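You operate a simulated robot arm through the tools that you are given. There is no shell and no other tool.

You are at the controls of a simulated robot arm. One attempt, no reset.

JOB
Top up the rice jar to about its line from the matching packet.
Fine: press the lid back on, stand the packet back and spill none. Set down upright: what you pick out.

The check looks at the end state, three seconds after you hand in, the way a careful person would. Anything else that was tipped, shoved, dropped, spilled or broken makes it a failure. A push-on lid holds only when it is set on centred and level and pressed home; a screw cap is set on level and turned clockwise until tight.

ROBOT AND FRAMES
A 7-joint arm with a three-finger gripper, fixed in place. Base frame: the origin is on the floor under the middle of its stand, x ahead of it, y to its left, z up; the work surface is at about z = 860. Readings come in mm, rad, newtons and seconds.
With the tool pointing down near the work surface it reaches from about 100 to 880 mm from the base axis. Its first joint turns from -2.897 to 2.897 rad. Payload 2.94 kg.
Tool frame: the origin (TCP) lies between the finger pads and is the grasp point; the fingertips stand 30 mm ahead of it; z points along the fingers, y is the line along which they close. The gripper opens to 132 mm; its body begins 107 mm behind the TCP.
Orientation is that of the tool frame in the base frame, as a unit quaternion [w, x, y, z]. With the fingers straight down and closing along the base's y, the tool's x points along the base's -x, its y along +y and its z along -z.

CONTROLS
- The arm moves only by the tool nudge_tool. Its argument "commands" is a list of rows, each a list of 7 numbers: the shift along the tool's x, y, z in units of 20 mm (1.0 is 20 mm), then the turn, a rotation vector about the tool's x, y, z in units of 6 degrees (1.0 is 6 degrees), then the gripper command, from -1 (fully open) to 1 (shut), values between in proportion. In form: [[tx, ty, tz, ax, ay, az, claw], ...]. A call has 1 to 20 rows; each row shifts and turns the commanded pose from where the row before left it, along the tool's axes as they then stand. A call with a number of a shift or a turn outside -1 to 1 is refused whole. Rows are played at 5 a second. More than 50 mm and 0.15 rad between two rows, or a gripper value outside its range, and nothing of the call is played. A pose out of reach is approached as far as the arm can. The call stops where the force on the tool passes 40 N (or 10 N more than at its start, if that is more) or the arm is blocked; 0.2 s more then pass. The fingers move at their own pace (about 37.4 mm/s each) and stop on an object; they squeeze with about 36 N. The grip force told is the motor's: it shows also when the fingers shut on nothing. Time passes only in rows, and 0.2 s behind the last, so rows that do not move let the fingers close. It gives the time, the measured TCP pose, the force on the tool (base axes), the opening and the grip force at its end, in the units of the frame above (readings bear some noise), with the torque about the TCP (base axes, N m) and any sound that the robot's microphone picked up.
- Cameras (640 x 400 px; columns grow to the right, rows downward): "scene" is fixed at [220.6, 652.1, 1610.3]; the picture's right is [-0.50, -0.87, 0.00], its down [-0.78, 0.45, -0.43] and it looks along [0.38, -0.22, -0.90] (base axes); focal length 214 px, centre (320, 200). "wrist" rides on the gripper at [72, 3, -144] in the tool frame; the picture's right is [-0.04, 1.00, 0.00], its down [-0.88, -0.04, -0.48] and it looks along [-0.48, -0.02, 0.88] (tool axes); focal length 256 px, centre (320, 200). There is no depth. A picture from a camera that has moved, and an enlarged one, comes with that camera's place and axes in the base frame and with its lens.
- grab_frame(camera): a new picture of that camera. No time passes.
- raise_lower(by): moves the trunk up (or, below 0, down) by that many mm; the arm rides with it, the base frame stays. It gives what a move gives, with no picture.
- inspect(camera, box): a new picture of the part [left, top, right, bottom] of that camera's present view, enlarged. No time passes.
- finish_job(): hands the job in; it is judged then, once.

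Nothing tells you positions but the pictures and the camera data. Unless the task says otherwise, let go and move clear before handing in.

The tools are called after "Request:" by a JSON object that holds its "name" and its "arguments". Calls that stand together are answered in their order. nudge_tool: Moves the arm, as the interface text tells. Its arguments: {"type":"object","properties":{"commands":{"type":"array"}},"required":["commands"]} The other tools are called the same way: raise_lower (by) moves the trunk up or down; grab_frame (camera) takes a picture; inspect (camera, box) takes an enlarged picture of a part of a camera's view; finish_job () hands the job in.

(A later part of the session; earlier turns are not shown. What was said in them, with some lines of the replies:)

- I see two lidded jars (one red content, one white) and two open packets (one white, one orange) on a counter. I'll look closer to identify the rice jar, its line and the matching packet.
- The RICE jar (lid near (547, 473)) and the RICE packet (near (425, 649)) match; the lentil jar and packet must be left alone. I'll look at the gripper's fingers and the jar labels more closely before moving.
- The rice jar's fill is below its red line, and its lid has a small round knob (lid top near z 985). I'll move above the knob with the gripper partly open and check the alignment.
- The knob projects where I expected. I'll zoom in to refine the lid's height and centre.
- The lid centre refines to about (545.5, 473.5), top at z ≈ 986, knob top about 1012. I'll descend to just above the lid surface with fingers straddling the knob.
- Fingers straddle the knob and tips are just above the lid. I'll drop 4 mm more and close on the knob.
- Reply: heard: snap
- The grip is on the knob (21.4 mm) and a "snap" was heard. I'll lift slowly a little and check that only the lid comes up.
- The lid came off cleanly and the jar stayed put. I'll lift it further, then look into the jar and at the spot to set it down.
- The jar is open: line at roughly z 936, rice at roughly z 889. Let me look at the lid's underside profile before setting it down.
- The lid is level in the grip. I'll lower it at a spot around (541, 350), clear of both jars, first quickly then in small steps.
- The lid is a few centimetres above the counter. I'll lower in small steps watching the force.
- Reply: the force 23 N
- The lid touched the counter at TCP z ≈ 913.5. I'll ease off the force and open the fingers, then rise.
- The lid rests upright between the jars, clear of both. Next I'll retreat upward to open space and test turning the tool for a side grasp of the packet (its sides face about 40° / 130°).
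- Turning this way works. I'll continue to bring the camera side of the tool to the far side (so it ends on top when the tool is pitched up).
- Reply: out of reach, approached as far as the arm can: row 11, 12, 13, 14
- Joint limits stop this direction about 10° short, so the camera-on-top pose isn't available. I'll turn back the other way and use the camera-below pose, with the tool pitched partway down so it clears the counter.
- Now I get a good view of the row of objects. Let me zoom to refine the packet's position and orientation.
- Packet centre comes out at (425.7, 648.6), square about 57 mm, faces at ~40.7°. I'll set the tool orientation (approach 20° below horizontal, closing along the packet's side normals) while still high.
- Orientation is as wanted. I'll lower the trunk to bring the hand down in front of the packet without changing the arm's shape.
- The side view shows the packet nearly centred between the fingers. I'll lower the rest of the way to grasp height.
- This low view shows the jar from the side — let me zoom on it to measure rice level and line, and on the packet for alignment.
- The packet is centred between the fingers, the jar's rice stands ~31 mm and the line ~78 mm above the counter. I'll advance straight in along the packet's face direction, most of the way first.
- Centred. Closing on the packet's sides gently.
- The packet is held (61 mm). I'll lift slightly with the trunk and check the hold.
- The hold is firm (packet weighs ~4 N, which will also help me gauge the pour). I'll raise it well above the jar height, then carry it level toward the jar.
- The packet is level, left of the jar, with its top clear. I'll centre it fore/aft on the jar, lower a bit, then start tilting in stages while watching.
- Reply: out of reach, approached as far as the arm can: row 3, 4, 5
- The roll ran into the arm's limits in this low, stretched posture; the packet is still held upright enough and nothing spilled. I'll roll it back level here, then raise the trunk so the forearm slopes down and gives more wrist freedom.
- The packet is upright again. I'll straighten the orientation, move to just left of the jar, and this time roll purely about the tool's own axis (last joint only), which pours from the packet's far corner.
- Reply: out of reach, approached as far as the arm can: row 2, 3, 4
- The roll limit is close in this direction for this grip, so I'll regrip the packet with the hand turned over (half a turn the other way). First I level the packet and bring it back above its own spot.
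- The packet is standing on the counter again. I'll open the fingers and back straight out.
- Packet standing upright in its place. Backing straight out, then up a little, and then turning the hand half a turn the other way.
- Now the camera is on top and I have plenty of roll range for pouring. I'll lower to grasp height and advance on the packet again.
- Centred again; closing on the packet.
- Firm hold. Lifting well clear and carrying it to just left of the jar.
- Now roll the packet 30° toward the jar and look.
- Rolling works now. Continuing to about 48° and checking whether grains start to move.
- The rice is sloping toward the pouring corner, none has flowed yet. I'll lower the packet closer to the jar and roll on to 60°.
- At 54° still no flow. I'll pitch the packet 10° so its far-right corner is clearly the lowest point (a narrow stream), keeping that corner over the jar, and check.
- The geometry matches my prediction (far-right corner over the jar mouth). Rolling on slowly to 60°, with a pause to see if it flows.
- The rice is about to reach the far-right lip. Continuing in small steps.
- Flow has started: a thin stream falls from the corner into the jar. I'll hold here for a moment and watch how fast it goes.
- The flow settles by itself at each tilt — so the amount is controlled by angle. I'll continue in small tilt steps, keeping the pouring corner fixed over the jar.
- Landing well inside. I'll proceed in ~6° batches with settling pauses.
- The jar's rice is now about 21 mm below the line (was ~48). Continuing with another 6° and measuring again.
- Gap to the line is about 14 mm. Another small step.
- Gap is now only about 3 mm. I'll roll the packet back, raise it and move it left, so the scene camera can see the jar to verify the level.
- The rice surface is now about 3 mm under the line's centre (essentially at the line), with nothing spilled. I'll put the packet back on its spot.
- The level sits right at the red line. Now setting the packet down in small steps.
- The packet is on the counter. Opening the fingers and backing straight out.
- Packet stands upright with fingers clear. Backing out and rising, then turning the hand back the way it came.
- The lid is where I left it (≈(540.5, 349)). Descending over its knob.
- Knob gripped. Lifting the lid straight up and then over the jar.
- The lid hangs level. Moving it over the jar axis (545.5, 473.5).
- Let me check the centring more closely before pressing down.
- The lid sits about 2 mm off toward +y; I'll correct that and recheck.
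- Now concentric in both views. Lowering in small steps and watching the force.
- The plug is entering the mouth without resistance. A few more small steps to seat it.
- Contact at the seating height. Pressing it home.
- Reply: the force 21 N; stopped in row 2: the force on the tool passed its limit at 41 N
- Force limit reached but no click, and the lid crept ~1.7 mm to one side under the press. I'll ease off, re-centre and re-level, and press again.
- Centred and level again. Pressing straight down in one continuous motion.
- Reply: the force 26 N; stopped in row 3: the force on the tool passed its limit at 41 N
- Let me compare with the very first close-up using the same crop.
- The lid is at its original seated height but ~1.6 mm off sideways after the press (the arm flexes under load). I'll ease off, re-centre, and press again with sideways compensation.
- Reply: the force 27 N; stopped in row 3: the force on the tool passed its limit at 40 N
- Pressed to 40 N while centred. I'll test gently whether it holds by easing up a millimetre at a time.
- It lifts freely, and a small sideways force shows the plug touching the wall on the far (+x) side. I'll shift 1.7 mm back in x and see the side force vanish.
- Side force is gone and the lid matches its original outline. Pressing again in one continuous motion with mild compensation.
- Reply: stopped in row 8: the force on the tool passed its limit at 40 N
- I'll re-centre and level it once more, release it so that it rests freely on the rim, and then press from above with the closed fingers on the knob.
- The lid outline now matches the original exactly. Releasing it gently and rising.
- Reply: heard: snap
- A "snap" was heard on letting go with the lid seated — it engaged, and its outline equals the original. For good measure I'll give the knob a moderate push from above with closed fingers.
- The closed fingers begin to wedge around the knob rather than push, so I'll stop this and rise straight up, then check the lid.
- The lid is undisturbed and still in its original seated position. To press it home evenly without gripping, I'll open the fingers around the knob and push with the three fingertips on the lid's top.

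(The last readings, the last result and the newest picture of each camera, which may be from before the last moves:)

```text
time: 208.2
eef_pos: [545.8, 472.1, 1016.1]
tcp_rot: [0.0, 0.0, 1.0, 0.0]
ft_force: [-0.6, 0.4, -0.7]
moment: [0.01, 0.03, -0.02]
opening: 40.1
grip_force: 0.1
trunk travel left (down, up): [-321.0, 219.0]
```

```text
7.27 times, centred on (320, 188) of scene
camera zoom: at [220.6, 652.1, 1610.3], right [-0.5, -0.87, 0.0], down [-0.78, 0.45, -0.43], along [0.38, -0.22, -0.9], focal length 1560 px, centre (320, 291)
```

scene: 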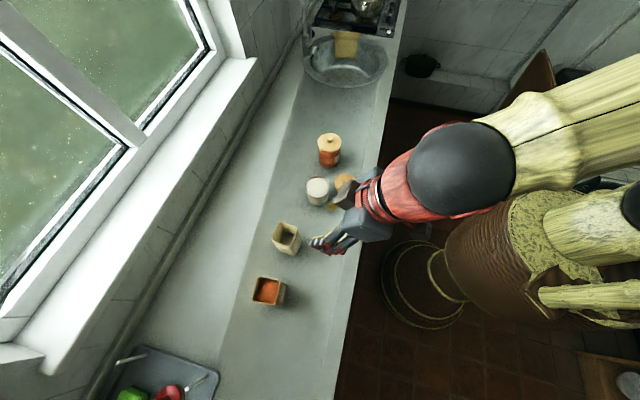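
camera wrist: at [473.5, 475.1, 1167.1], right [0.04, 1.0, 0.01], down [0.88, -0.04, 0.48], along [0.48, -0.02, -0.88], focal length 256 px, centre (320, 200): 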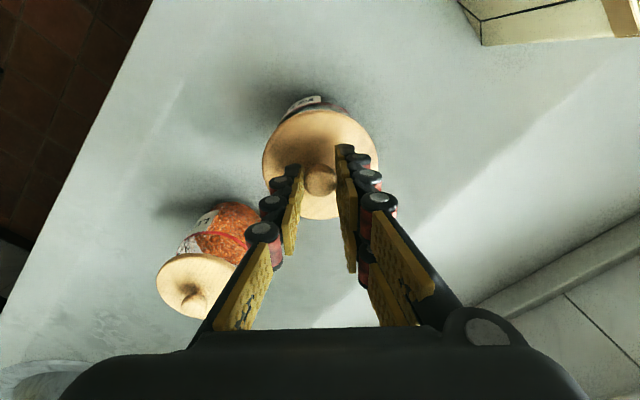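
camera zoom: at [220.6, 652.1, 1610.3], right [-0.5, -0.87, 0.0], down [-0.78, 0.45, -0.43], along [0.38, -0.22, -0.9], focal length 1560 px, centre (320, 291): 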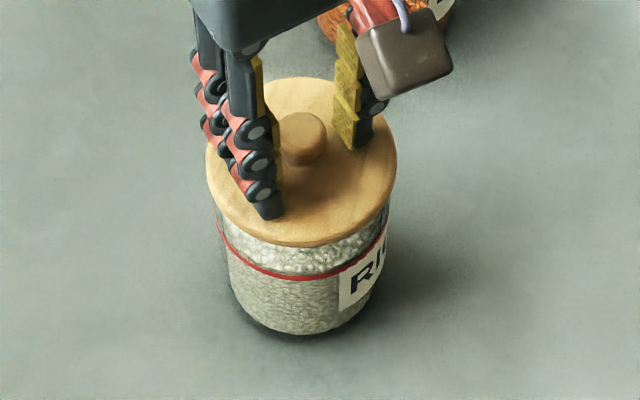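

Request:
{"name": "nudge_tool", "arguments": {"commands": [[0, 0, 0.08, 0, 0, 0, 0.39], [0, 0, 0, 0, 0, 0, 0.39]]}}

Request:
{"name": "nudge_tool", "arguments": {"commands": [[0, 0, 0.08, 0, 0, 0, 0.39], [0, 0, 0, 0, 0, 0, 0.39]]}}

```text
time: 208.8
eef_pos: [545.0, 471.5, 1013.1]
tcp_rot: [0.0, -0.001, 1.0, 0.0]
ft_force: [0.5, 0.0, -0.2]
moment: [0.0, 0.02, 0.0]
opening: 40.4
grip_force: 0.0
trunk travel left (down, up): [-321.0, 219.0]
```

```text
time: 209.4
eef_pos: [545.0, 471.8, 1013.7]
tcp_rot: [0.001, 0.0, 1.0, 0.001]
ft_force: [-0.7, -0.8, 5.0]
moment: [-0.05, 0.05, 0.0]
opening: 40.5
grip_force: 0.0
trunk travel left (down, up): [-321.0, 219.0]
```

Fingertips are on the lid. Pressing evenly to about 25 N.

Request:
{"name": "nudge_tool", "arguments": {"commands": [[0, 0, 0.05, 0, 0, 0, 0.39], [0, 0, 0.05, 0, 0, 0, 0.39], [0, 0, 0.03, 0, 0, 0, 0.39], [0, 0, 0, 0, 0, 0, 0.39], [0, 0, 0, 0, 0, 0, 0.39]]}}

Request:
{"name": "inspect", "arguments": {"camera": "scene", "box": [295, 160, 345, 215]}}

```text
time: 210.6
eef_pos: [544.9, 472.1, 1011.4]
tcp_rot: [0.001, -0.001, 1.0, 0.002]
ft_force: [-2.6, 0.2, 27.8]
moment: [0.07, 0.15, 0.03]
opening: 42.1
grip_force: 3.4
trunk travel left (down, up): [-321.0, 219.0]
```

```text
7.27 times, centred on (320, 188) of scene
camera zoom: at [220.6, 652.1, 1610.3], right [-0.5, -0.87, 0.0], down [-0.78, 0.45, -0.43], along [0.38, -0.22, -0.9], focal length 1560 px, centre (320, 291)
```

zoom: 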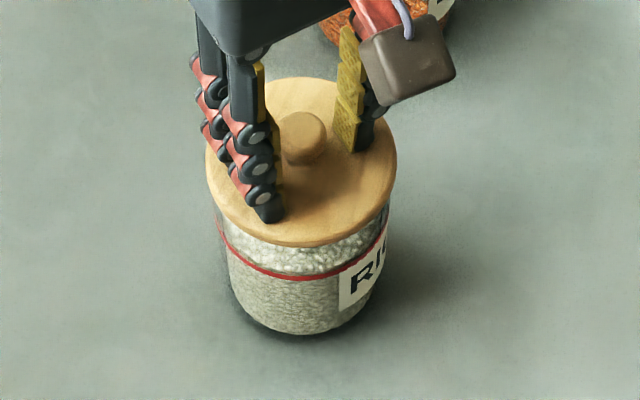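

Lid stays put under 28 N. Rising clear and checking everything.

Request:
{"name": "nudge_tool", "arguments": {"commands": [[0, 0, -0.1, 0, 0, 0, 0.39], [0, 0, -0.1, 0, 0, 0, 0.39], [0, 0, -0.4, 0, 0, 0, 0.39], [0, 0, -0.8, 0, 0, 0, 0.39], [0, 0, -0.9, 0, 0, 0, 0.39], [0, 0, -0.9, 0, 0, 0, 0.39], [0, 0, -0.9, 0, 0, 0, 0.39], [0, 0, -0.9, 0, 0, 0, 0.39], [0, 0, -0.9, 0, 0, 0, 0.39], [0, 0, -0.9, 0, 0, 0, 0.39], [0, 0, -0.9, 0, 0, 0, 0.39], [0.9, -0.5, -0.6, 0, 0, 0, 0.39], [0.9, -0.5, -0.6, 0, 0, 0, 0.39], [0.9, -0.5, -0.6, 0, 0, 0, 0.39], [0.9, -0.5, -0.3, 0, 0, 0, 0.39], [0, 0, 0, 0, 0, 0, 0.39]]}}

Request:
{"name": "grab_frame", "arguments": {"camera": "scene"}}

Request:
{"name": "inspect", "arguments": {"camera": "scene", "box": [280, 120, 370, 215]}}

Request:
{"name": "grab_frame", "arguments": {"camera": "wrist"}}

```text
time: 214.0
eef_pos: [473.3, 431.2, 1205.3]
tcp_rot: [0.0, -0.002, 1.0, 0.001]
ft_force: [0.5, 0.4, -0.2]
moment: [-0.02, 0.04, 0.03]
opening: 40.1
grip_force: 0.1
trunk travel left (down, up): [-321.0, 219.0]
```

```text
taken
```

scene: 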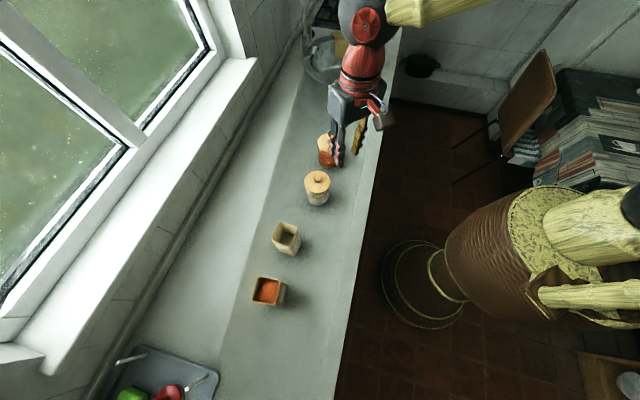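

```text
4.21 times, centred on (325, 168) of scene
camera zoom: at [220.6, 652.1, 1610.3], right [-0.5, -0.87, 0.0], down [-0.78, 0.45, -0.43], along [0.38, -0.22, -0.9], focal length 903 px, centre (299, 337)
```

zoom: 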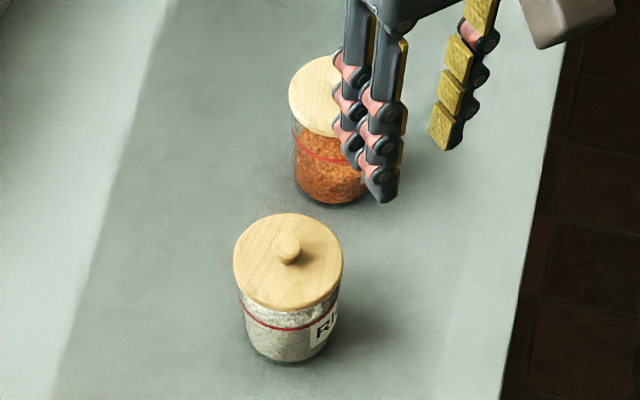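

```text
taken
camera wrist: at [401.1, 434.3, 1350.2], right [0.04, 1.0, 0.0], down [0.88, -0.04, 0.48], along [0.48, -0.02, -0.88], focal length 256 px, centre (320, 200)
```

wrist: 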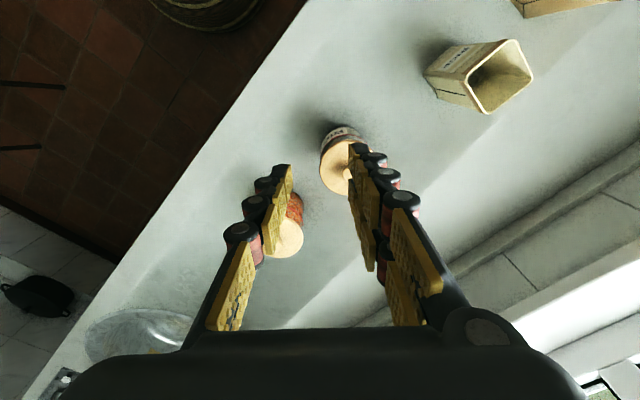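

Everything looks in place. I'll move up to clear the view and do a final inspection for stray grains and packet position.

Request:
{"name": "nudge_tool", "arguments": {"commands": [[0.2, -0.7, -0.8, 0, 0, 0, -0.2], [0.2, -0.7, -0.9, 0, 0, 0, -0.5], [0.2, -0.7, -0.9, 0, 0, 0, -1], [0.2, -0.7, -0.9, 0, 0, 0, -1], [0, 0, -0.9, 0, 0, 0, -1], [0, 0, 0, 0, 0, 0, -1]]}}

Request:
{"name": "inspect", "arguments": {"camera": "scene", "box": [290, 155, 350, 215]}}

Request:
{"name": "inspect", "arguments": {"camera": "scene", "box": [230, 210, 330, 320]}}

Request:
{"name": "grab_frame", "arguments": {"camera": "scene"}}

Request:
{"name": "grab_frame", "arguments": {"camera": "wrist"}}

```text
time: 215.4
eef_pos: [457.9, 375.8, 1293.9]
tcp_rot: [-0.001, -0.001, 1.0, 0.0]
ft_force: [-0.1, -0.4, -1.2]
moment: [-0.04, -0.01, -0.02]
opening: 131.1
grip_force: 0.1
trunk travel left (down, up): [-321.0, 219.0]
```

```text
6.67 times, centred on (320, 185) of scene
camera zoom: at [220.6, 652.1, 1610.3], right [-0.5, -0.87, 0.0], down [-0.78, 0.45, -0.43], along [0.38, -0.22, -0.9], focal length 1430 px, centre (320, 300)
```

zoom: 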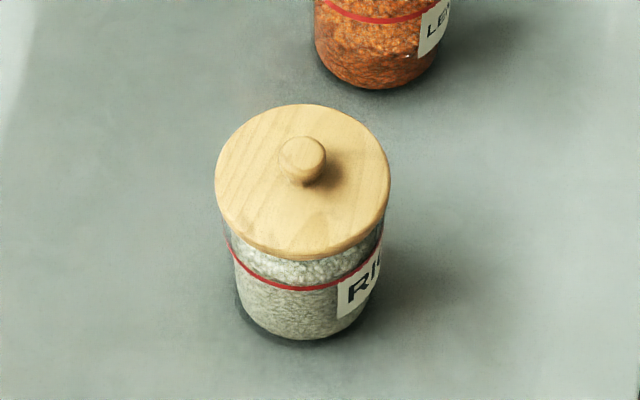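

```text
3.64 times, centred on (280, 265) of scene
camera zoom: at [220.6, 652.1, 1610.3], right [-0.5, -0.87, 0.0], down [-0.78, 0.45, -0.43], along [0.38, -0.22, -0.9], focal length 780 px, centre (466, -36)
```

zoom: 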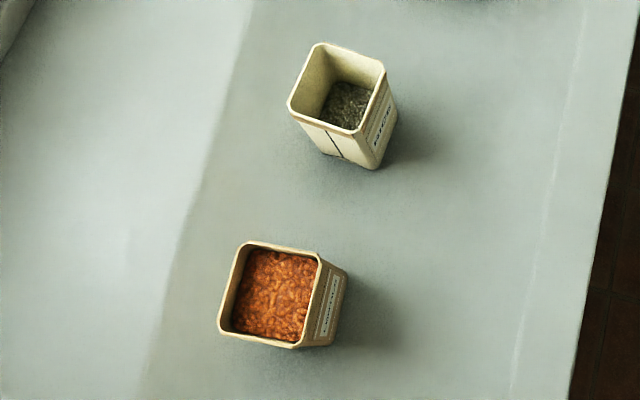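

```text
taken
```

scene: 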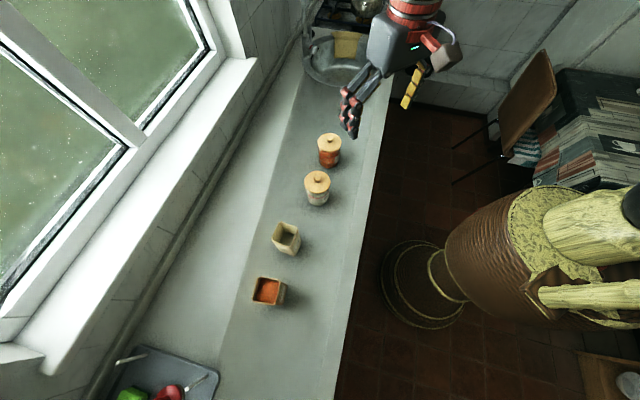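

```text
taken
camera wrist: at [385.9, 378.8, 1438.4], right [0.04, 1.0, 0.0], down [0.88, -0.04, 0.48], along [0.48, -0.02, -0.88], focal length 256 px, centre (320, 200)
```

wrist: 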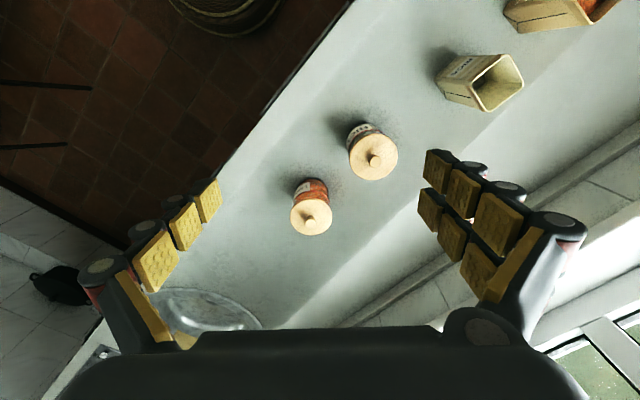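

The rice jar is filled to its line and its lid is seated: I heard it snap, and it sits exactly where it did at the start. The packet stands upright on its spot, the lentil jar and packet are untouched, no grains are visible on the counter, and the arm is clear. Handing in.

Request:
{"name": "finish_job", "arguments": {}}

```text
The job is handed in.
```

I topped up the rice jar from the RICE packet to about 3 mm under its red line and handed the job in. The result of the check has not come back.

- **Lid:** It is back on, centred and level. I pressed it to about 40 N while gripping it. A snap sounded when I let go, and I then pushed evenly to about 28 N with the fingertips. I took the snap as the lid engaging. I did not pull on it after that to confirm it holds.
- **Packet:** It stands upright within about 3 mm of where it started. I had to put it down and regrip it once, because the first hold could not roll far enough to pour.
- **Spills and other items:** I saw no grains on the counter in the last pictures. The lentil jar and the lentil packet were not touched.
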